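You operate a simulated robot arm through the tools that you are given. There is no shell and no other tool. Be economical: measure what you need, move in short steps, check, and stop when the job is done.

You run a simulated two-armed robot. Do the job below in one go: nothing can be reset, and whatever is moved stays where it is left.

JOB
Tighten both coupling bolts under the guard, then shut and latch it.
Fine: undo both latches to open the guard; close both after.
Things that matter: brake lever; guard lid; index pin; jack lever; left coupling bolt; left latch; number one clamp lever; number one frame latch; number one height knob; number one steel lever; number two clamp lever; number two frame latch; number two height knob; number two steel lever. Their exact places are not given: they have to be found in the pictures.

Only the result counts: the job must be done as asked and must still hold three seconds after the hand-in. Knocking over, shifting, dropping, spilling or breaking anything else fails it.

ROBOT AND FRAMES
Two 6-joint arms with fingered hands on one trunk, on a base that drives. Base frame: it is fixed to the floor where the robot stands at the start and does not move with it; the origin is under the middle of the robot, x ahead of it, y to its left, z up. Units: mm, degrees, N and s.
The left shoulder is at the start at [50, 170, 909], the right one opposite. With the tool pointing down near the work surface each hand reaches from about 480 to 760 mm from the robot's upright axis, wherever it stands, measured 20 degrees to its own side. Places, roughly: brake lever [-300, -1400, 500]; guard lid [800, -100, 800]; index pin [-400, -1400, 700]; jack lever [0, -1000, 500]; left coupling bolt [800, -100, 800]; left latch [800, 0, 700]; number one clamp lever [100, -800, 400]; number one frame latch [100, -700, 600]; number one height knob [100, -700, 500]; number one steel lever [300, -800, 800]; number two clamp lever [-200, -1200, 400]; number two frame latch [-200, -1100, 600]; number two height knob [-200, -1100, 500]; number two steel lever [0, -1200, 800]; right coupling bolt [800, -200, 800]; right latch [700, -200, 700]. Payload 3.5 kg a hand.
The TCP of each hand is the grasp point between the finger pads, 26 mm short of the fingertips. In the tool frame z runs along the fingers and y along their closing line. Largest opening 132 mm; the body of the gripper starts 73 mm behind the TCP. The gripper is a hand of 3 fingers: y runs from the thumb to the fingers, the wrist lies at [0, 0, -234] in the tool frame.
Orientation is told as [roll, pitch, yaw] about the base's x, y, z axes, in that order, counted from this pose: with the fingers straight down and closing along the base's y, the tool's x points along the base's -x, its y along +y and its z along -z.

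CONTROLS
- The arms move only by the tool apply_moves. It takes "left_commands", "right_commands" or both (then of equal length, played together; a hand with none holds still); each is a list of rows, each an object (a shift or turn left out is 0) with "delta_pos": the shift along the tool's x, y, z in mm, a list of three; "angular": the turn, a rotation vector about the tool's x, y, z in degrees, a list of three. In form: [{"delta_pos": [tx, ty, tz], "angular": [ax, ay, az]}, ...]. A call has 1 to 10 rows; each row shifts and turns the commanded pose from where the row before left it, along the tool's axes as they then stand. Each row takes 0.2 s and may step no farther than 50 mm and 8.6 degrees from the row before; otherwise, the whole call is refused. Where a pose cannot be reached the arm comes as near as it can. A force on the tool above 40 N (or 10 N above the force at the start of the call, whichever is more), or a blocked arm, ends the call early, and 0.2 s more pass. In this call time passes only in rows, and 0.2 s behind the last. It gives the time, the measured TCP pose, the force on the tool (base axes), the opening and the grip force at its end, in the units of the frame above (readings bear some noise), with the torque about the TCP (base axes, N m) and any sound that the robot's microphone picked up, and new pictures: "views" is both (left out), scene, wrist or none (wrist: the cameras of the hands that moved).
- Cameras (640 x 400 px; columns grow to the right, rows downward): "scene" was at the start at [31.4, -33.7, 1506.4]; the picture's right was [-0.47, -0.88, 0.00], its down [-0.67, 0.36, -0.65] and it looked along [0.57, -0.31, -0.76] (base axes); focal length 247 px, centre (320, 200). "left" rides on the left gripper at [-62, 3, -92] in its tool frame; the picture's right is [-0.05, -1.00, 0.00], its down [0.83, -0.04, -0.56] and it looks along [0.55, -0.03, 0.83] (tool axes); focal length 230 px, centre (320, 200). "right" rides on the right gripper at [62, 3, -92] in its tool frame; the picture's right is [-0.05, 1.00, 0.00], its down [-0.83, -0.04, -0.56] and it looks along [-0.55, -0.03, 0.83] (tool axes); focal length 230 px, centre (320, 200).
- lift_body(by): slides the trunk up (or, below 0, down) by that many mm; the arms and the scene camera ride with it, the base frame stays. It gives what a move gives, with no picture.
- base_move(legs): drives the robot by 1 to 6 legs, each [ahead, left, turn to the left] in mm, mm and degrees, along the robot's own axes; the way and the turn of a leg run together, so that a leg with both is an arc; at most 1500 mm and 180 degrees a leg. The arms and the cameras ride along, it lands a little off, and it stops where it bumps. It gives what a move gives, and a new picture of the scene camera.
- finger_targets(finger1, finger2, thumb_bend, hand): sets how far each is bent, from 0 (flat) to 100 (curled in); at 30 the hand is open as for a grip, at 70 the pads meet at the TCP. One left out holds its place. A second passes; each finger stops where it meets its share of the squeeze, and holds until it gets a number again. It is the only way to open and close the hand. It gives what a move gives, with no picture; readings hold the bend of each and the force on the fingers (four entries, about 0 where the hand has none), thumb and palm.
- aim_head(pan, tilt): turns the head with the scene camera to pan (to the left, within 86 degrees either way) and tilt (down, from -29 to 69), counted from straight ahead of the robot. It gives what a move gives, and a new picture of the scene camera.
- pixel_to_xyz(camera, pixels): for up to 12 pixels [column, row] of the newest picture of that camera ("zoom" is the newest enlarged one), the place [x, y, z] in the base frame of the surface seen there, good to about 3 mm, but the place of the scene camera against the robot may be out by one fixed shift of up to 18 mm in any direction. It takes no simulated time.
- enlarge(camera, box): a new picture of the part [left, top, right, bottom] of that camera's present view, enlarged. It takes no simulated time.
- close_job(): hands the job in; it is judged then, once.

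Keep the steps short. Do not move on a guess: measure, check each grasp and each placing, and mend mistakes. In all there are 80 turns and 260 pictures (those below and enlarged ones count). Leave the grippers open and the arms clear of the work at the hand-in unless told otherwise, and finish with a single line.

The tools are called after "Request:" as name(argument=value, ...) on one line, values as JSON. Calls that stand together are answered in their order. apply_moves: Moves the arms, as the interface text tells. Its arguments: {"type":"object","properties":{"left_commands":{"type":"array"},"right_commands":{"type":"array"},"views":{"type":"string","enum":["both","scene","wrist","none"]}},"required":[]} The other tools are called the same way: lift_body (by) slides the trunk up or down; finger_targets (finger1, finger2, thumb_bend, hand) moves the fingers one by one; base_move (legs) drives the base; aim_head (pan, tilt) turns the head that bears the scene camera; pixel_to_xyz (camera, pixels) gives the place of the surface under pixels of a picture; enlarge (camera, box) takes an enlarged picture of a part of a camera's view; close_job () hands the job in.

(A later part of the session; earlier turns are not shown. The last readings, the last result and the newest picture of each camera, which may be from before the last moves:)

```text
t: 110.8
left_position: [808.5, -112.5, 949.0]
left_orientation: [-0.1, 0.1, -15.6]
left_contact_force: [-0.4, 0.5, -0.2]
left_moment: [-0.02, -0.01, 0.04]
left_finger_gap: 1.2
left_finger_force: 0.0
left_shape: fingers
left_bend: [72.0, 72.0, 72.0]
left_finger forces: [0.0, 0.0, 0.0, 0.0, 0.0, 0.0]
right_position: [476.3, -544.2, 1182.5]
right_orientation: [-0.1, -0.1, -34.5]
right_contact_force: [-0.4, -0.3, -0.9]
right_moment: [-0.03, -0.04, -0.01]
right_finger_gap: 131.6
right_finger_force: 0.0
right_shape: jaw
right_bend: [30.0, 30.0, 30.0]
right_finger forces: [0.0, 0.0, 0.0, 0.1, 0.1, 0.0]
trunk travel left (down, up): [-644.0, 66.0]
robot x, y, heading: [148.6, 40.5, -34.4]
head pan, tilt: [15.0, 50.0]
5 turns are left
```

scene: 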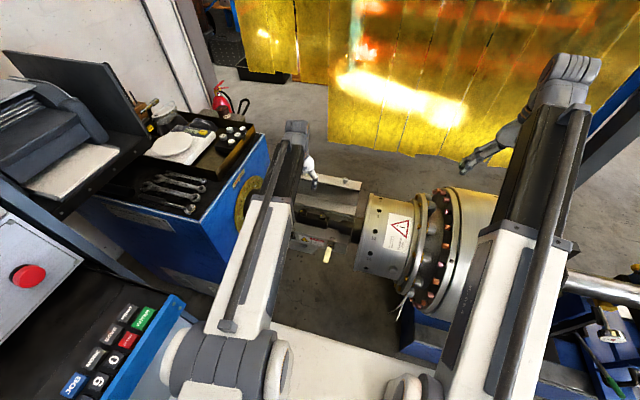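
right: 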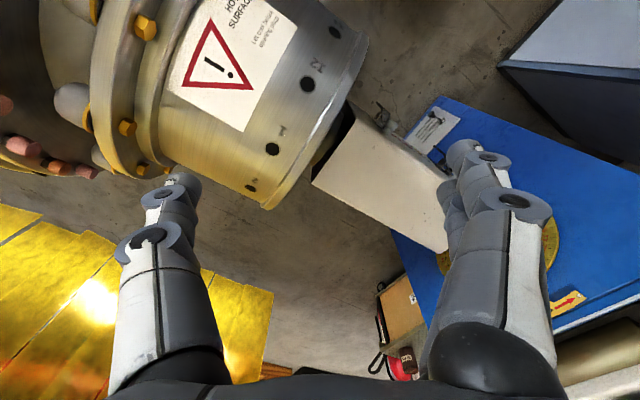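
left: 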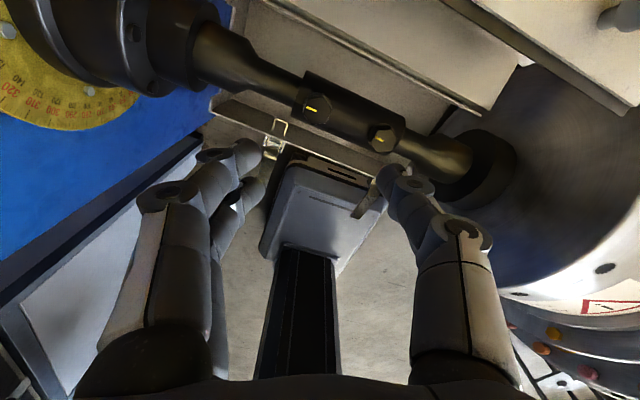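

Both yellow marks now lie alike along the shaft and no longer move: both bolts are tight. Now close the lid: square the hand, drive forward 125, put the closed fingers behind the left stud (about n −867, z 874), and pull it toward me over centre.

Request:
apply_moves(left_commands=[{"delta_pos": [0, 0, -10], "angular": [0, 0, 6.6]}, {"delta_pos": [0, 0, -10], "angular": [0, 0, 6.6]}, {"angular": [0, 0, 6.6]}], views="none")

Request:
base_move(legs=[[125, 0, -0.6]])

Request:
apply_moves(left_commands=[{"delta_pos": [-27, 18, 0]}, {"delta_pos": [-27, 17, 0]}, {"delta_pos": [0, 0, 32]}, {"delta_pos": [0, 0, 32]}, {"delta_pos": [0, 0, 32]}], views="both")

Request:
apply_moves(left_commands=[{"delta_pos": [11.7, 0, -3.7]}, {"delta_pos": [11.7, 0, -3.7]}, {"delta_pos": [11.7, 0, -3.7]}, {"delta_pos": [11.7, 0, -3.7]}, {"delta_pos": [11.7, 0, -3.7]}, {"delta_pos": [11.7, 0, -3.7]}, {"delta_pos": [11.7, 0, -3]}, {"delta_pos": [11, 0, 0]}, {"delta_pos": [11, 0, 1]}], views="both")

Request:
apply_moves(left_commands=[{"delta_pos": [11, 0, 1]}, {"delta_pos": [11, 0, 1]}, {"delta_pos": [11, 0, 2]}, {"delta_pos": [11, 0, 3]}, {"delta_pos": [11, 0, 4]}, {"delta_pos": [11, 0, 5]}], views="both")

```text
t: 111.6
left_position: [807.8, -111.7, 967.8]
left_orientation: [-0.2, 0.1, -35.4]
left_contact_force: [-0.3, -0.2, 1.1]
left_moment: [0.01, 0.03, 0.0]
left_finger_gap: 1.7
left_finger_force: 0.1
left_shape: fingers
left_bend: [72.0, 72.0, 72.0]
left_finger forces: [0.0, 0.1, 0.0, 0.0, 0.0, 0.0]
right_position: [477.3, -544.4, 1182.8]
right_orientation: [-0.2, 0.0, -34.6]
right_contact_force: [0.1, 0.7, 0.3]
right_moment: [0.04, 0.04, 0.05]
right_finger_gap: 132.1
right_finger_force: 0.0
right_shape: jaw
right_bend: [30.0, 30.0, 30.0]
right_finger forces: [0.1, 0.1, 0.0, 0.0, 0.0, 0.0]
trunk travel left (down, up): [-644.0, 66.0]
robot x, y, heading: [149.8, 38.1, -34.3]
head pan, tilt: [15.0, 50.0]
```

```text
t: 112.8
left_position: [907.5, -189.0, 966.9]
left_orientation: [0.0, 0.1, -35.9]
left_contact_force: [-0.5, -1.2, -0.5]
left_moment: [0.04, -0.01, -0.02]
left_finger_gap: 1.5
left_finger_force: 0.1
left_shape: fingers
left_bend: [72.0, 72.0, 72.0]
left_finger forces: [0.0, 0.0, 0.0, 0.0, 0.0, 0.0]
right_position: [570.9, -617.2, 1182.0]
right_orientation: [-0.1, 0.0, -35.2]
right_contact_force: [0.3, -0.6, -0.3]
right_moment: [0.02, 0.02, -0.01]
right_finger_gap: 132.0
right_finger_force: 0.0
right_shape: jaw
right_bend: [30.0, 30.0, 30.0]
right_finger forces: [0.0, 0.1, 0.0, 0.0, 0.0, 0.1]
trunk travel left (down, up): [-644.0, 66.0]
robot x, y, heading: [249.6, -29.6, -35.0]
head pan, tilt: [15.0, 50.0]
```

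scene: 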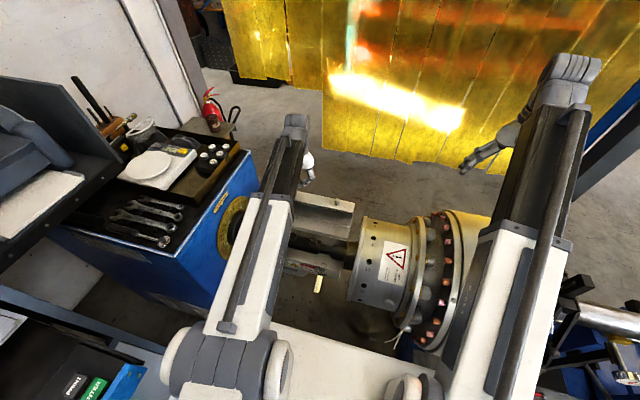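

```text
t: 114.0
left_position: [969.6, -189.9, 872.1]
left_orientation: [-0.2, 0.1, -35.9]
left_contact_force: [2.6, 0.0, 5.3]
left_moment: [0.06, -0.02, -0.02]
left_finger_gap: 1.3
left_finger_force: 2.9
left_shape: fingers
left_bend: [72.0, 73.0, 72.0]
left_finger forces: [0.0, 6.1, 0.1, 0.0, 0.0, 0.0]
right_position: [570.0, -616.4, 1183.3]
right_orientation: [-0.1, -0.1, -35.1]
right_contact_force: [0.3, 0.2, -0.2]
right_moment: [0.01, -0.02, -0.01]
right_finger_gap: 132.0
right_finger_force: 0.0
right_shape: jaw
right_bend: [30.0, 30.0, 30.0]
right_finger forces: [0.0, 0.0, 0.0, 0.0, 0.0, 0.0]
trunk travel left (down, up): [-644.0, 66.0]
robot x, y, heading: [250.1, -30.1, -35.3]
head pan, tilt: [15.0, 50.0]
```

scene: 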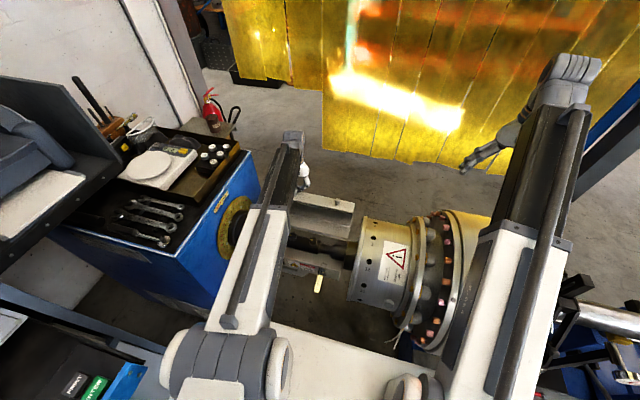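
left: 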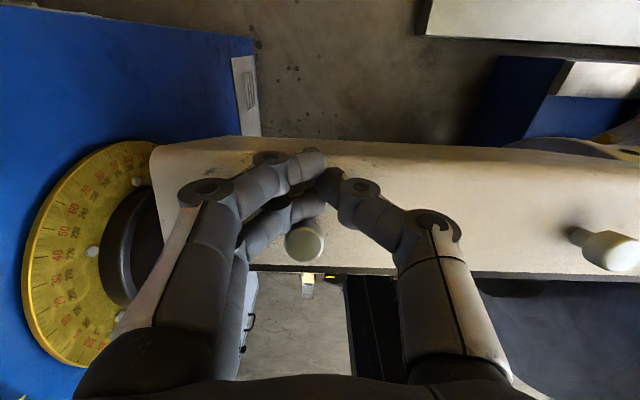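

```text
t: 115.1
left_position: [933.0, -163.7, 890.0]
left_orientation: [0.0, -0.5, -36.0]
left_contact_force: [7.2, -5.2, 14.1]
left_moment: [-0.13, -0.1, -0.06]
left_finger_gap: 0.0
left_finger_force: 14.1
left_shape: fingers
left_bend: [72.0, 72.0, 73.0]
left_finger forces: [0.1, 13.4, 0.0, 0.1, 13.9, 0.1]
right_position: [570.8, -618.0, 1181.5]
right_orientation: [0.0, 0.0, -35.3]
right_contact_force: [-0.6, -0.1, 0.1]
right_moment: [-0.03, 0.02, 0.02]
right_finger_gap: 131.9
right_finger_force: 0.2
right_shape: jaw
right_bend: [30.0, 30.0, 30.0]
right_finger forces: [0.0, 0.1, 0.1, 0.1, 0.0, 0.1]
trunk travel left (down, up): [-644.0, 66.0]
robot x, y, heading: [248.5, -29.3, -34.9]
head pan, tilt: [15.0, 50.0]
stopped in row 5 (left hand): the force on the tool passed its limit at 43 N (the readings are from after the stop); the commanded pose is now the measured one
```

scene: 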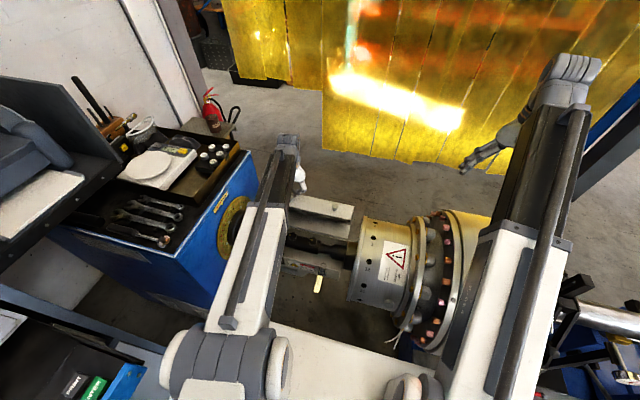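
left: 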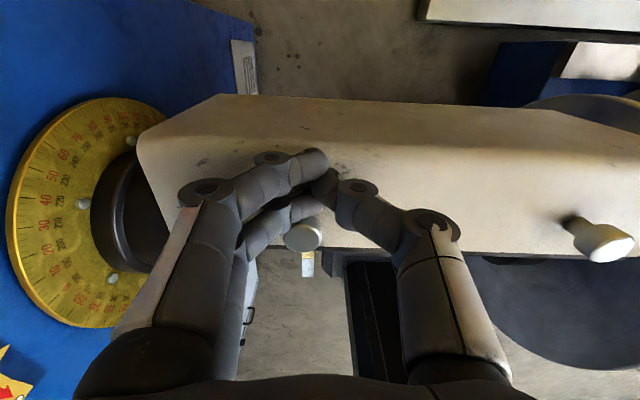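

```text
t: 115.6
left_position: [925.1, -158.7, 894.1]
left_orientation: [0.2, -1.1, -36.0]
left_contact_force: [5.4, -5.7, 15.7]
left_moment: [-0.18, -0.16, -0.08]
left_finger_gap: 0.0
left_finger_force: 16.9
left_shape: fingers
left_bend: [73.0, 72.0, 74.0]
left_finger forces: [6.9, 11.7, 0.1, 0.0, 15.5, 0.0]
right_position: [570.8, -618.8, 1181.5]
right_orientation: [-0.1, 0.1, -35.3]
right_contact_force: [0.6, -0.3, -0.1]
right_moment: [0.02, 0.01, -0.01]
right_finger_gap: 131.7
right_finger_force: 0.0
right_shape: jaw
right_bend: [30.0, 30.0, 30.0]
right_finger forces: [0.0, 0.0, 0.0, 0.0, 0.1, 0.1]
trunk travel left (down, up): [-644.0, 66.0]
robot x, y, heading: [248.8, -29.7, -35.4]
head pan, tilt: [15.0, 50.0]
stopped in row 2 (left hand): the force on the tool passed its limit at 45 N (the readings are from after the stop); the commanded pose is now the measured one
4 turns are left
```

scene: 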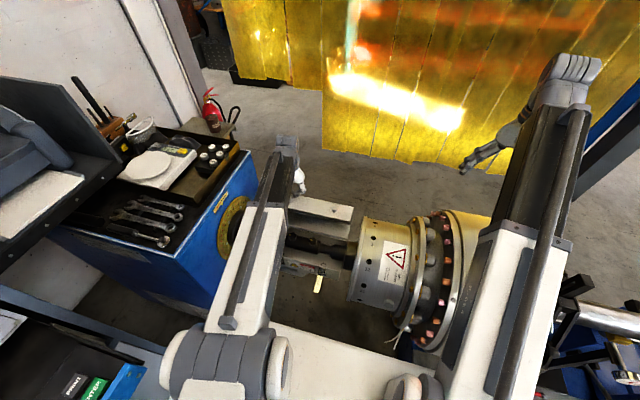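
left: 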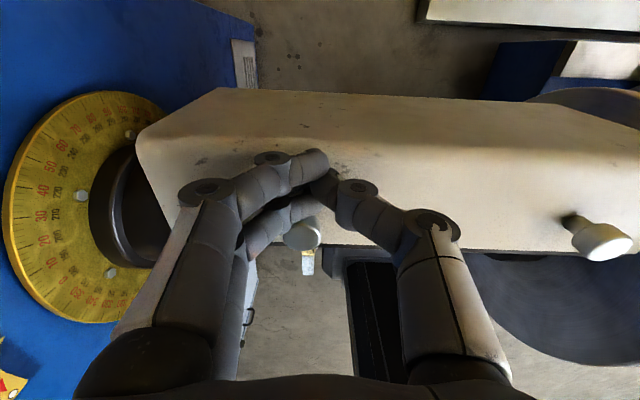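

The stud is being pulled; the lid has begun to rotate (fist pressing a little into the wall, so I raise it). Continue over centre, then push down on top to shut it, rise, and back off the base with a check.

Request:
apply_moves(left_commands=[{"delta_pos": [3, 0, -8]}, {"delta_pos": [10, 0, -3]}, {"delta_pos": [10, 0, -2]}, {"delta_pos": [10, 0, -1]}, {"delta_pos": [10, 0, -1]}], views="none")

Request:
apply_moves(left_commands=[{"delta_pos": [10, 0, -1]}, {"delta_pos": [10, 0, 0]}, {"delta_pos": [10, 0, 0]}, {"delta_pos": [10, 0, 0]}, {"delta_pos": [10, 0, 0]}], views="wrist")

Request:
apply_moves(left_commands=[{"delta_pos": [12, 0, 0]}, {"delta_pos": [12, 0, 0]}, {"delta_pos": [12, 0, 0]}, {"delta_pos": [12, 0, 0]}], views="wrist")

Request:
apply_moves(left_commands=[{"delta_pos": [6, 0, 14]}, {"delta_pos": [4, 0, 14]}, {"delta_pos": [0, 0, 14]}, {"delta_pos": [0, 0, 14]}, {"delta_pos": [0, 0, 14]}, {"delta_pos": [0, 0, 14]}, {"delta_pos": [0, 0, 5]}], views="wrist")

Request:
apply_moves(left_commands=[{"delta_pos": [0, 0, -30]}, {"delta_pos": [0, 0, -35]}], views="wrist")

Request:
base_move(legs=[[-165, 0, 0]])

Request:
apply_moves(left_commands=[{"angular": [0, -8.3, 0]}, {"angular": [0, -8.3, 0]}, {"angular": [0, -8.3, 0]}], views="both")

Request:
enlarge(camera="scene", box=[230, 160, 390, 290])

Request:
enlarge(camera="left", box=[200, 0, 520, 220])

```text
t: 116.8
left_position: [889.4, -131.0, 904.8]
left_orientation: [-0.1, -0.8, -36.0]
left_contact_force: [2.0, -1.3, 2.6]
left_moment: [-0.06, -0.05, 0.02]
left_finger_gap: 0.0
left_finger_force: 3.0
left_shape: fingers
left_bend: [72.0, 72.0, 72.0]
left_finger forces: [3.2, 2.6, 0.1, 0.1, 0.0, 0.0]
right_position: [569.5, -617.4, 1181.5]
right_orientation: [-0.1, 0.0, -35.2]
right_contact_force: [-0.1, -0.2, -0.8]
right_moment: [-0.01, 0.02, 0.02]
right_finger_gap: 132.0
right_finger_force: 0.0
right_shape: jaw
right_bend: [30.0, 30.0, 30.0]
right_finger forces: [0.0, 0.0, 0.0, 0.0, 0.0, 0.0]
trunk travel left (down, up): [-644.0, 66.0]
robot x, y, heading: [252.0, -29.2, -34.9]
head pan, tilt: [15.0, 50.0]
```

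```text
t: 118.0
left_position: [848.8, -101.2, 905.7]
left_orientation: [0.1, -0.7, -36.0]
left_contact_force: [-0.2, -0.2, 0.1]
left_moment: [0.01, 0.03, -0.01]
left_finger_gap: 0.5
left_finger_force: 0.0
left_shape: fingers
left_bend: [72.0, 72.0, 72.0]
left_finger forces: [0.0, 0.0, 0.0, 0.1, 0.0, 0.1]
right_position: [569.8, -617.0, 1182.2]
right_orientation: [0.0, 0.0, -35.2]
right_contact_force: [-1.2, 0.1, -0.6]
right_moment: [0.02, -0.01, -0.02]
right_finger_gap: 131.8
right_finger_force: 0.1
right_shape: jaw
right_bend: [30.0, 30.0, 30.0]
right_finger forces: [0.0, 0.0, 0.0, 0.0, 0.0, 0.0]
trunk travel left (down, up): [-644.0, 66.0]
robot x, y, heading: [248.8, -29.4, -34.9]
head pan, tilt: [15.0, 50.0]
```

left: 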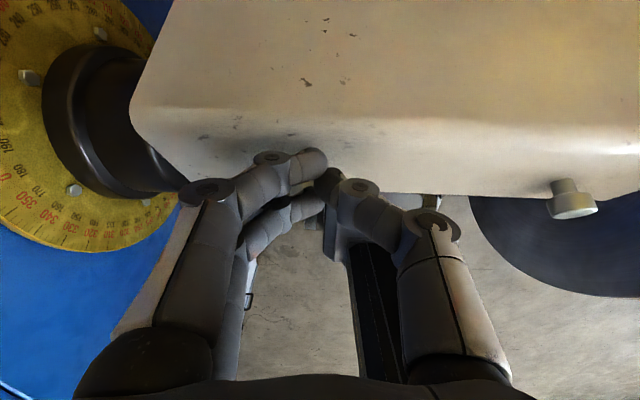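

```text
t: 119.0
left_position: [809.6, -73.8, 907.1]
left_orientation: [0.1, -0.7, -35.9]
left_contact_force: [0.0, 0.0, -0.5]
left_moment: [0.03, -0.01, 0.0]
left_finger_gap: 0.3
left_finger_force: 0.1
left_shape: fingers
left_bend: [72.0, 72.0, 72.0]
left_finger forces: [0.0, 0.0, 0.0, 0.1, 0.0, 0.0]
right_position: [570.0, -617.1, 1182.7]
right_orientation: [0.0, 0.0, -35.2]
right_contact_force: [-0.2, 0.1, -0.6]
right_moment: [0.0, -0.02, 0.0]
right_finger_gap: 131.6
right_finger_force: 0.1
right_shape: jaw
right_bend: [30.0, 30.0, 30.0]
right_finger forces: [0.0, 0.0, 0.0, 0.0, 0.1, 0.0]
trunk travel left (down, up): [-644.0, 66.0]
robot x, y, heading: [246.7, -30.1, -35.2]
head pan, tilt: [15.0, 50.0]
```

left: 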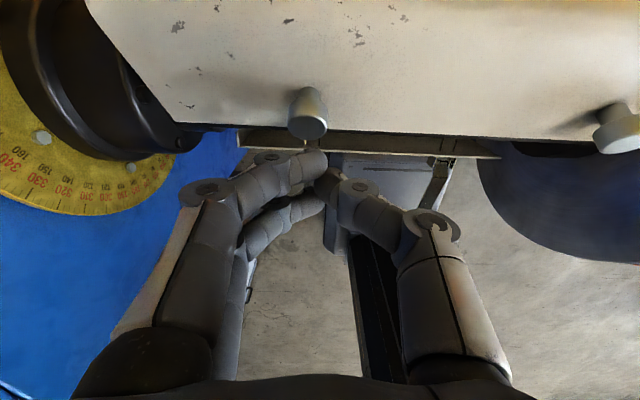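

```text
t: 120.6
left_position: [803.0, -67.2, 818.5]
left_orientation: [0.0, -0.6, -36.0]
left_contact_force: [0.4, 0.3, -0.3]
left_moment: [0.0, 0.0, -0.02]
left_finger_gap: 0.3
left_finger_force: 0.1
left_shape: fingers
left_bend: [72.0, 72.0, 72.0]
left_finger forces: [0.0, 0.0, 0.0, 0.0, 0.0, 0.0]
right_position: [571.9, -617.4, 1181.5]
right_orientation: [-0.1, 0.0, -35.2]
right_contact_force: [0.0, -0.5, -0.5]
right_moment: [-0.01, 0.02, -0.01]
right_finger_gap: 131.9
right_finger_force: 0.1
right_shape: jaw
right_bend: [30.0, 30.0, 30.0]
right_finger forces: [0.0, 0.0, 0.0, 0.1, 0.1, 0.0]
trunk travel left (down, up): [-644.0, 66.0]
robot x, y, heading: [247.6, -32.3, -34.9]
head pan, tilt: [15.0, 50.0]
```

left: 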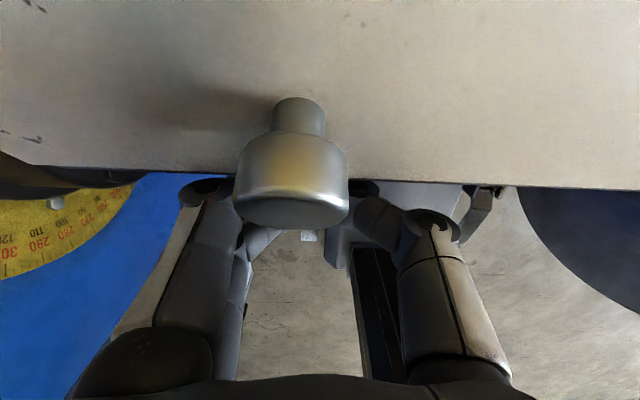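

```text
t: 121.2
left_position: [802.3, -68.4, 883.1]
left_orientation: [0.0, -0.8, -36.1]
left_contact_force: [0.0, 0.6, 0.7]
left_moment: [0.0, -0.01, 0.01]
left_finger_gap: 0.5
left_finger_force: 0.1
left_shape: fingers
left_bend: [72.0, 72.0, 72.0]
left_finger forces: [0.1, 0.0, 0.0, 0.1, 0.1, 0.0]
right_position: [570.2, -616.7, 1181.5]
right_orientation: [-0.1, 0.1, -35.2]
right_contact_force: [-0.8, -0.8, 0.4]
right_moment: [-0.02, 0.0, -0.01]
right_finger_gap: 131.7
right_finger_force: 0.0
right_shape: jaw
right_bend: [30.0, 30.0, 30.0]
right_finger forces: [0.0, 0.0, 0.1, 0.1, 0.1, 0.1]
trunk travel left (down, up): [-644.0, 66.0]
robot x, y, heading: [251.1, -32.2, -35.2]
head pan, tilt: [15.0, 50.0]
```

left: 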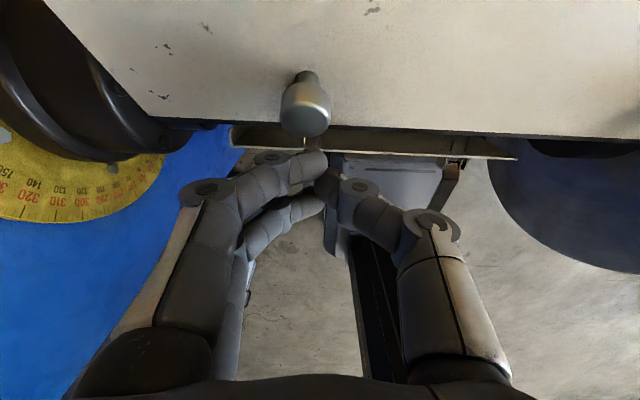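

```text
t: 122.7
left_position: [660.7, 29.5, 883.7]
left_orientation: [0.1, -0.8, -36.1]
left_contact_force: [-0.7, 0.3, 0.2]
left_moment: [-0.02, 0.01, 0.0]
left_finger_gap: 0.5
left_finger_force: 0.0
left_shape: fingers
left_bend: [72.0, 72.0, 72.0]
left_finger forces: [0.0, 0.1, 0.0, 0.1, 0.1, 0.1]
right_position: [427.8, -517.6, 1183.0]
right_orientation: [-0.1, -0.2, -35.3]
right_contact_force: [0.7, -0.2, -0.2]
right_moment: [-0.04, 0.01, 0.0]
right_finger_gap: 131.6
right_finger_force: 0.1
right_shape: jaw
right_bend: [30.0, 30.0, 30.0]
right_finger forces: [0.1, 0.0, 0.1, 0.1, 0.0, 0.0]
trunk travel left (down, up): [-644.0, 66.0]
robot x, y, heading: [110.6, 67.5, -35.0]
head pan, tilt: [15.0, 50.0]
```

scene: 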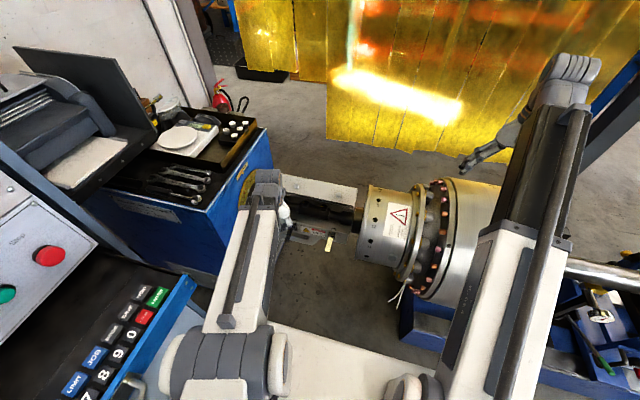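

```text
t: 123.5
left_position: [732.3, 9.3, 871.9]
left_orientation: [0.0, -25.7, -36.1]
left_contact_force: [0.3, 0.1, 0.7]
left_moment: [-0.01, 0.04, 0.0]
left_finger_gap: 0.3
left_finger_force: 0.0
left_shape: fingers
left_bend: [72.0, 72.0, 72.0]
left_finger forces: [0.0, 0.1, 0.1, 0.0, 0.0, 0.0]
left hand out of reach, approached as far as the arm can: row 1, 2, 3
right_position: [429.6, -518.0, 1183.4]
right_orientation: [0.0, 0.0, -35.3]
right_contact_force: [0.7, -0.4, 0.2]
right_moment: [0.0, 0.0, 0.0]
right_finger_gap: 131.7
right_finger_force: 0.0
right_shape: jaw
right_bend: [30.0, 30.0, 30.0]
right_finger forces: [0.0, 0.0, 0.0, 0.1, 0.0, 0.1]
trunk travel left (down, up): [-644.0, 66.0]
robot x, y, heading: [109.5, 64.2, -35.2]
head pan, tilt: [15.0, 50.0]
```

scene: 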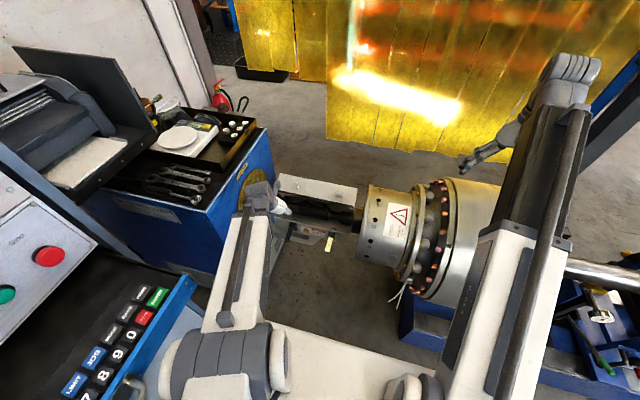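
left: 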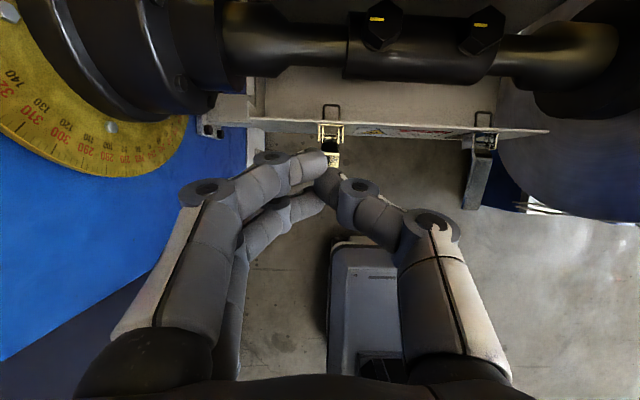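

```text
3.08 times, centred on (310, 225) of scene
```

zoom: 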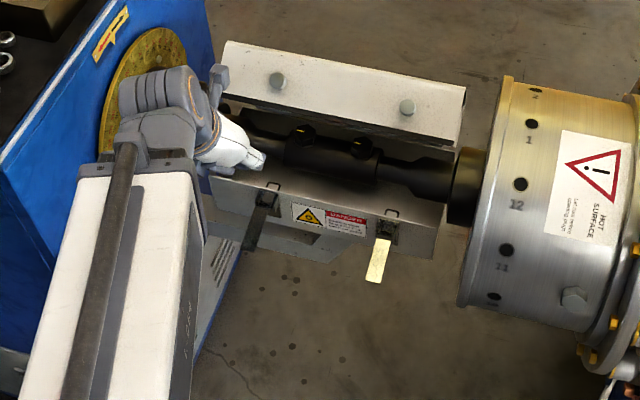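

```text
1.82 times, centred on (360, 110) of left
3 turns are left
```

zoom: 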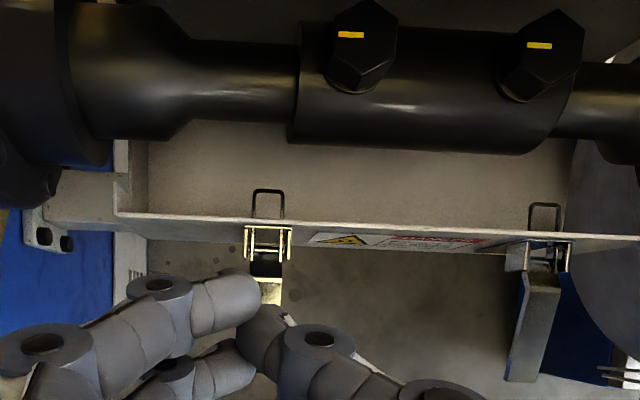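

Bolts read tight, but the lid stopped half-way (about 48°, held by friction). Now: go over behind its top edge, press it down and forward to shut, press on top; then back off and push the left lever, then the right lever, down and in. Pictures on the way.

Request:
apply_moves(left_commands=[{"delta_pos": [-17.4, 0, -36]}, {"delta_pos": [-17.4, 0, -36]}], views="none")

Request:
base_move(legs=[[110, 0, 0]])

Request:
apply_moves(left_commands=[{"angular": [0, 8.5, 0]}, {"angular": [0, 8.5, 0]}, {"angular": [0, 8.5, 0]}, {"delta_pos": [-30, -33, 0]}, {"delta_pos": [-30, -33, 0]}, {"delta_pos": [-30, -33, 0]}], views="wrist")

Request:
apply_moves(left_commands=[{"delta_pos": [0, 0, 14]}, {"delta_pos": [0, 0, 14]}, {"delta_pos": [0, 0, 14]}, {"delta_pos": [0, 0, 14]}, {"delta_pos": [0, 0, 14]}, {"delta_pos": [0, 0, 14]}, {"delta_pos": [0, 0, 14]}], views="none")

Request:
apply_moves(left_commands=[{"delta_pos": [10.5, 0, 4.3]}, {"delta_pos": [10.5, 0, 4.3]}, {"delta_pos": [10.5, 0, 4.3]}, {"delta_pos": [10.5, 0, 4.3]}, {"delta_pos": [10.5, 0, 4.3]}, {"delta_pos": [10.5, 0, 4.3]}, {"delta_pos": [10.5, 0, 4.3]}], views="wrist")

Request:
apply_moves(left_commands=[{"delta_pos": [0, 0, 3]}, {"delta_pos": [0, 0, 3]}], views="none")

Request:
apply_moves(left_commands=[{"delta_pos": [0, 0, -32]}, {"delta_pos": [0, 0, -32]}], views="none")

Request:
base_move(legs=[[-230, 0, 0]])

Request:
apply_moves(left_commands=[{"delta_pos": [-27, 27, 0]}, {"delta_pos": [-27, 27, 0]}, {"delta_pos": [-27, 27, 0]}, {"angular": [0, -7, 0]}, {"angular": [0, -7, 0]}, {"angular": [0, -7, 0]}, {"angular": [0, -7, 0]}, {"angular": [0, -7, 0]}], views="wrist")

Request:
apply_moves(left_commands=[{"delta_pos": [19.1, 0, 27.2]}, {"delta_pos": [19.1, 0, 27.2]}, {"delta_pos": [19.1, 0, 27.2]}, {"delta_pos": [19.1, 0, 27.2]}, {"delta_pos": [5.7, 0, 8.2]}, {"delta_pos": [5.7, 0, 8.2]}, {"delta_pos": [5.7, 0, 8.2]}, {"delta_pos": [5.7, 0, 8.2]}, {"delta_pos": [5.7, 0, 8.2]}, {"delta_pos": [5.7, 0, 8.2]}], views="wrist")

```text
t: 124.1
left_position: [738.9, 5.9, 951.6]
left_orientation: [0.1, -25.6, -36.1]
left_contact_force: [-1.1, 0.0, 0.4]
left_moment: [0.0, -0.02, -0.02]
left_finger_gap: 0.3
left_finger_force: 0.2
left_shape: fingers
left_bend: [72.0, 72.0, 72.0]
left_finger forces: [0.0, 0.1, 0.0, 0.0, 0.0, 0.1]
left hand out of reach, approached as far as the arm can: row 1
right_position: [429.2, -518.9, 1182.0]
right_orientation: [-0.1, 0.1, -35.3]
right_contact_force: [-0.4, 0.0, -0.3]
right_moment: [0.01, 0.02, 0.0]
right_finger_gap: 132.0
right_finger_force: 0.0
right_shape: jaw
right_bend: [30.0, 30.0, 30.0]
right_finger forces: [0.0, 0.1, 0.0, 0.1, 0.0, 0.0]
trunk travel left (down, up): [-644.0, 66.0]
robot x, y, heading: [110.4, 72.6, -35.2]
head pan, tilt: [15.0, 50.0]
```

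```text
t: 125.3
left_position: [829.7, -62.5, 950.8]
left_orientation: [0.0, -25.5, -36.2]
left_contact_force: [-0.6, 0.0, -0.1]
left_moment: [0.02, 0.0, -0.01]
left_finger_gap: 0.5
left_finger_force: 0.1
left_shape: fingers
left_bend: [72.0, 72.0, 72.0]
left_finger forces: [0.1, 0.0, 0.0, 0.0, 0.0, 0.0]
right_position: [519.8, -585.9, 1180.4]
right_orientation: [-0.2, 0.0, -35.6]
right_contact_force: [0.5, -0.1, 0.3]
right_moment: [0.02, 0.03, -0.02]
right_finger_gap: 132.1
right_finger_force: 0.0
right_shape: jaw
right_bend: [30.0, 30.0, 30.0]
right_finger forces: [0.1, 0.0, 0.0, 0.1, 0.1, 0.1]
trunk travel left (down, up): [-644.0, 66.0]
robot x, y, heading: [199.4, 2.4, -35.4]
head pan, tilt: [15.0, 50.0]
```

scene: 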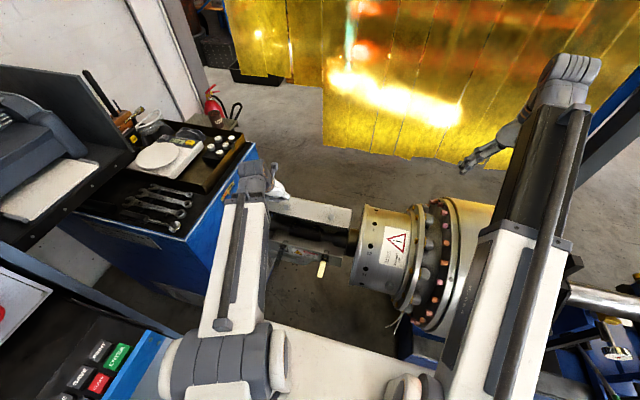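

```text
t: 126.7
left_position: [841.1, -193.9, 947.4]
left_orientation: [-0.1, -0.1, -36.1]
left_contact_force: [0.5, 0.0, 0.8]
left_moment: [-0.02, 0.0, 0.0]
left_finger_gap: 0.2
left_finger_force: 0.0
left_shape: fingers
left_bend: [72.0, 72.0, 72.0]
left_finger forces: [0.0, 0.1, 0.1, 0.0, 0.1, 0.0]
right_position: [518.4, -585.2, 1182.3]
right_orientation: [0.0, -0.1, -35.5]
right_contact_force: [0.3, -0.6, 0.1]
right_moment: [0.0, -0.01, -0.01]
right_finger_gap: 131.7
right_finger_force: 0.1
right_shape: jaw
right_bend: [30.0, 30.0, 30.0]
right_finger forces: [0.0, 0.0, 0.0, 0.1, 0.0, 0.1]
trunk travel left (down, up): [-644.0, 66.0]
robot x, y, heading: [200.9, 4.0, -35.5]
head pan, tilt: [15.0, 50.0]
```

left: 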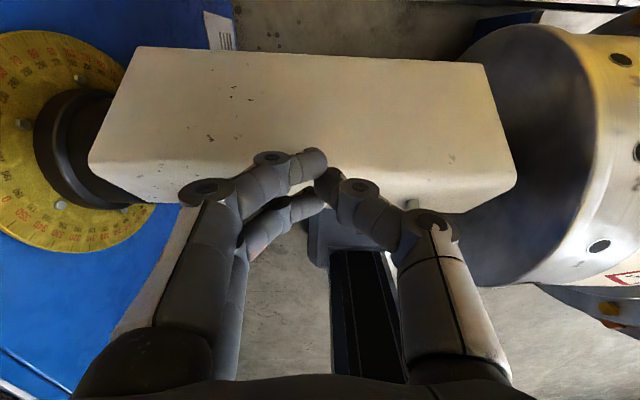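

```text
t: 128.3
left_position: [843.2, -196.0, 851.1]
left_orientation: [0.1, -0.2, -36.3]
left_contact_force: [0.1, -0.4, 0.0]
left_moment: [0.0, -0.01, -0.01]
left_finger_gap: 0.3
left_finger_force: 0.1
left_shape: fingers
left_bend: [72.0, 72.0, 72.0]
left_finger forces: [0.0, 0.1, 0.0, 0.0, 0.0, 0.0]
right_position: [518.9, -585.6, 1182.2]
right_orientation: [-0.1, 0.1, -35.6]
right_contact_force: [-0.8, -0.1, -0.3]
right_moment: [0.02, 0.02, -0.02]
right_finger_gap: 131.8
right_finger_force: 0.2
right_shape: jaw
right_bend: [30.0, 30.0, 30.0]
right_finger forces: [0.0, 0.0, 0.0, 0.1, 0.1, 0.0]
trunk travel left (down, up): [-644.0, 66.0]
robot x, y, heading: [199.7, 9.4, -35.3]
head pan, tilt: [15.0, 50.0]
```

```text
t: 129.9
left_position: [785.8, -151.0, 823.6]
left_orientation: [-0.1, 0.0, -36.2]
left_contact_force: [0.1, 0.5, -0.1]
left_moment: [-0.02, 0.01, 0.0]
left_finger_gap: 0.3
left_finger_force: 0.0
left_shape: fingers
left_bend: [72.0, 72.0, 72.0]
left_finger forces: [0.1, 0.1, 0.1, 0.0, 0.0, 0.0]
right_position: [518.4, -586.2, 1182.3]
right_orientation: [-0.2, -0.1, -35.5]
right_contact_force: [-0.4, -1.2, -0.4]
right_moment: [0.02, -0.02, 0.03]
right_finger_gap: 131.8
right_finger_force: 0.1
right_shape: jaw
right_bend: [30.0, 30.0, 30.0]
right_finger forces: [0.0, 0.0, 0.0, 0.1, 0.0, 0.1]
trunk travel left (down, up): [-644.0, 66.0]
robot x, y, heading: [199.1, 5.7, -35.4]
head pan, tilt: [15.0, 50.0]
```

left: 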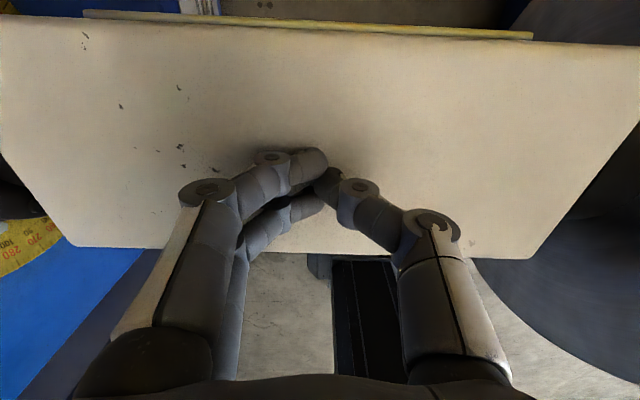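

```text
t: 130.5
left_position: [784.6, -151.9, 821.3]
left_orientation: [0.0, -0.5, -36.4]
left_contact_force: [-0.4, -4.6, 38.1]
left_moment: [-0.16, 0.11, 0.03]
left_finger_gap: 0.0
left_finger_force: 21.5
left_shape: fingers
left_bend: [73.0, 73.0, 73.0]
left_finger forces: [7.1, 8.0, 0.0, 0.1, 27.8, 0.1]
right_position: [516.1, -585.8, 1182.7]
right_orientation: [0.0, 0.0, -35.7]
right_contact_force: [0.3, 0.5, -0.5]
right_moment: [-0.02, -0.01, 0.01]
right_finger_gap: 132.0
right_finger_force: 0.1
right_shape: jaw
right_bend: [30.0, 30.0, 30.0]
right_finger forces: [0.0, 0.1, 0.1, 0.0, 0.1, 0.1]
trunk travel left (down, up): [-644.0, 66.0]
robot x, y, heading: [203.6, 2.6, -35.5]
head pan, tilt: [15.0, 50.0]
```

```text
t: 131.1
left_position: [784.4, -153.4, 883.5]
left_orientation: [0.0, 0.0, -36.2]
left_contact_force: [-0.3, -0.2, -0.5]
left_moment: [0.01, -0.01, -0.01]
left_finger_gap: 0.6
left_finger_force: 0.0
left_shape: fingers
left_bend: [72.0, 72.0, 72.0]
left_finger forces: [0.1, 0.0, 0.0, 0.0, 0.0, 0.0]
right_position: [517.5, -584.2, 1182.6]
right_orientation: [-0.1, 0.0, -35.5]
right_contact_force: [0.9, -0.2, 0.2]
right_moment: [-0.02, -0.01, 0.05]
right_finger_gap: 132.0
right_finger_force: 0.0
right_shape: jaw
right_bend: [30.0, 30.0, 30.0]
right_finger forces: [0.0, 0.1, 0.0, 0.0, 0.0, 0.0]
trunk travel left (down, up): [-644.0, 66.0]
robot x, y, heading: [200.4, 3.1, -35.3]
head pan, tilt: [15.0, 50.0]
```

```text
t: 132.8
left_position: [597.1, -19.2, 884.0]
left_orientation: [0.0, -0.2, -36.2]
left_contact_force: [0.5, 0.2, 0.2]
left_moment: [-0.02, -0.02, -0.02]
left_finger_gap: 0.4
left_finger_force: 0.1
left_shape: fingers
left_bend: [72.0, 72.0, 72.0]
left_finger forces: [0.0, 0.0, 0.1, 0.0, 0.0, 0.0]
right_position: [331.1, -451.5, 1182.1]
right_orientation: [-0.1, -0.2, -35.5]
right_contact_force: [-0.2, 1.1, 0.5]
right_moment: [-0.03, 0.02, -0.01]
right_finger_gap: 132.1
right_finger_force: 0.0
right_shape: jaw
right_bend: [30.0, 30.0, 30.0]
right_finger forces: [0.0, 0.0, 0.1, 0.0, 0.0, 0.1]
trunk travel left (down, up): [-644.0, 66.0]
robot x, y, heading: [8.0, 134.5, -35.4]
head pan, tilt: [15.0, 50.0]
```

scene: 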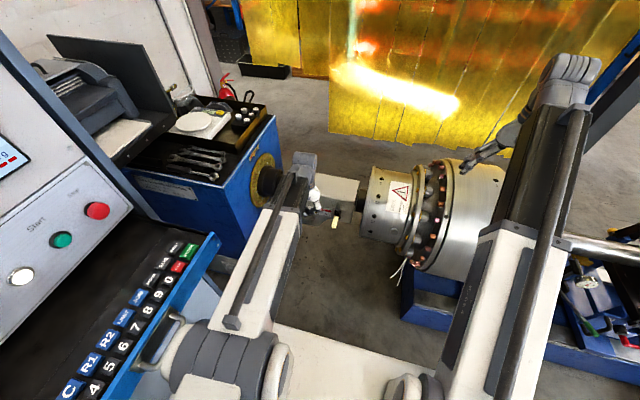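

```text
t: 134.6
left_position: [710.5, -2.3, 883.0]
left_orientation: [0.0, -35.2, -36.2]
left_contact_force: [0.5, -0.3, -0.6]
left_moment: [0.02, 0.01, -0.02]
left_finger_gap: 0.4
left_finger_force: 0.0
left_shape: fingers
left_bend: [72.0, 72.0, 72.0]
left_finger forces: [0.1, 0.0, 0.1, 0.1, 0.1, 0.1]
right_position: [332.6, -450.7, 1182.2]
right_orientation: [-0.1, 0.0, -35.4]
right_contact_force: [0.4, -0.2, 0.1]
right_moment: [-0.03, 0.02, -0.03]
right_finger_gap: 131.7
right_finger_force: 0.0
right_shape: jaw
right_bend: [30.0, 30.0, 30.0]
right_finger forces: [0.0, 0.1, 0.0, 0.0, 0.0, 0.1]
trunk travel left (down, up): [-644.0, 66.0]
robot x, y, heading: [13.5, 137.1, -35.3]
head pan, tilt: [15.0, 50.0]
```

left: 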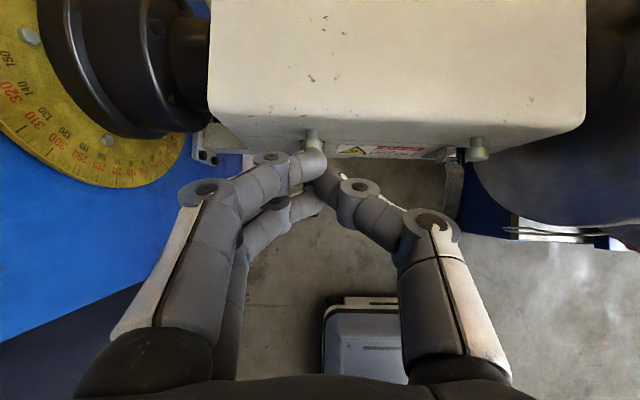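

```text
t: 136.8
left_position: [710.9, -2.7, 690.7]
left_orientation: [-0.1, -35.1, -36.2]
left_contact_force: [-0.4, 0.8, -0.5]
left_moment: [0.0, -0.01, 0.01]
left_finger_gap: 0.4
left_finger_force: 0.0
left_shape: fingers
left_bend: [72.0, 72.0, 72.0]
left_finger forces: [0.0, 0.0, 0.0, 0.1, 0.0, 0.0]
right_position: [332.1, -451.4, 1182.3]
right_orientation: [-0.1, 0.1, -35.5]
right_contact_force: [-0.4, 0.7, 0.1]
right_moment: [-0.03, -0.02, 0.0]
right_finger_gap: 131.8
right_finger_force: 0.1
right_shape: jaw
right_bend: [30.0, 30.0, 30.0]
right_finger forces: [0.0, 0.0, 0.0, 0.0, 0.0, 0.1]
trunk travel left (down, up): [-644.0, 66.0]
robot x, y, heading: [12.4, 132.5, -35.4]
head pan, tilt: [15.0, 50.0]
```

left: 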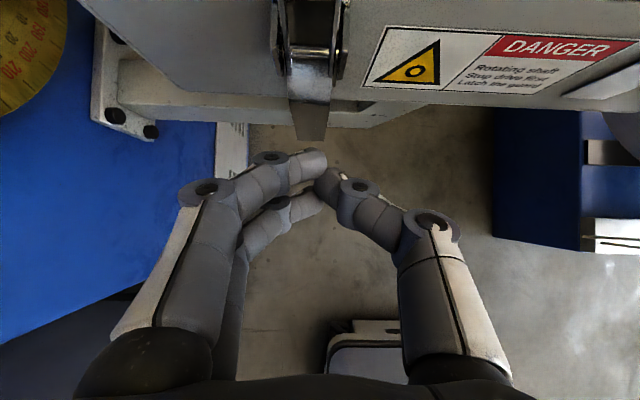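

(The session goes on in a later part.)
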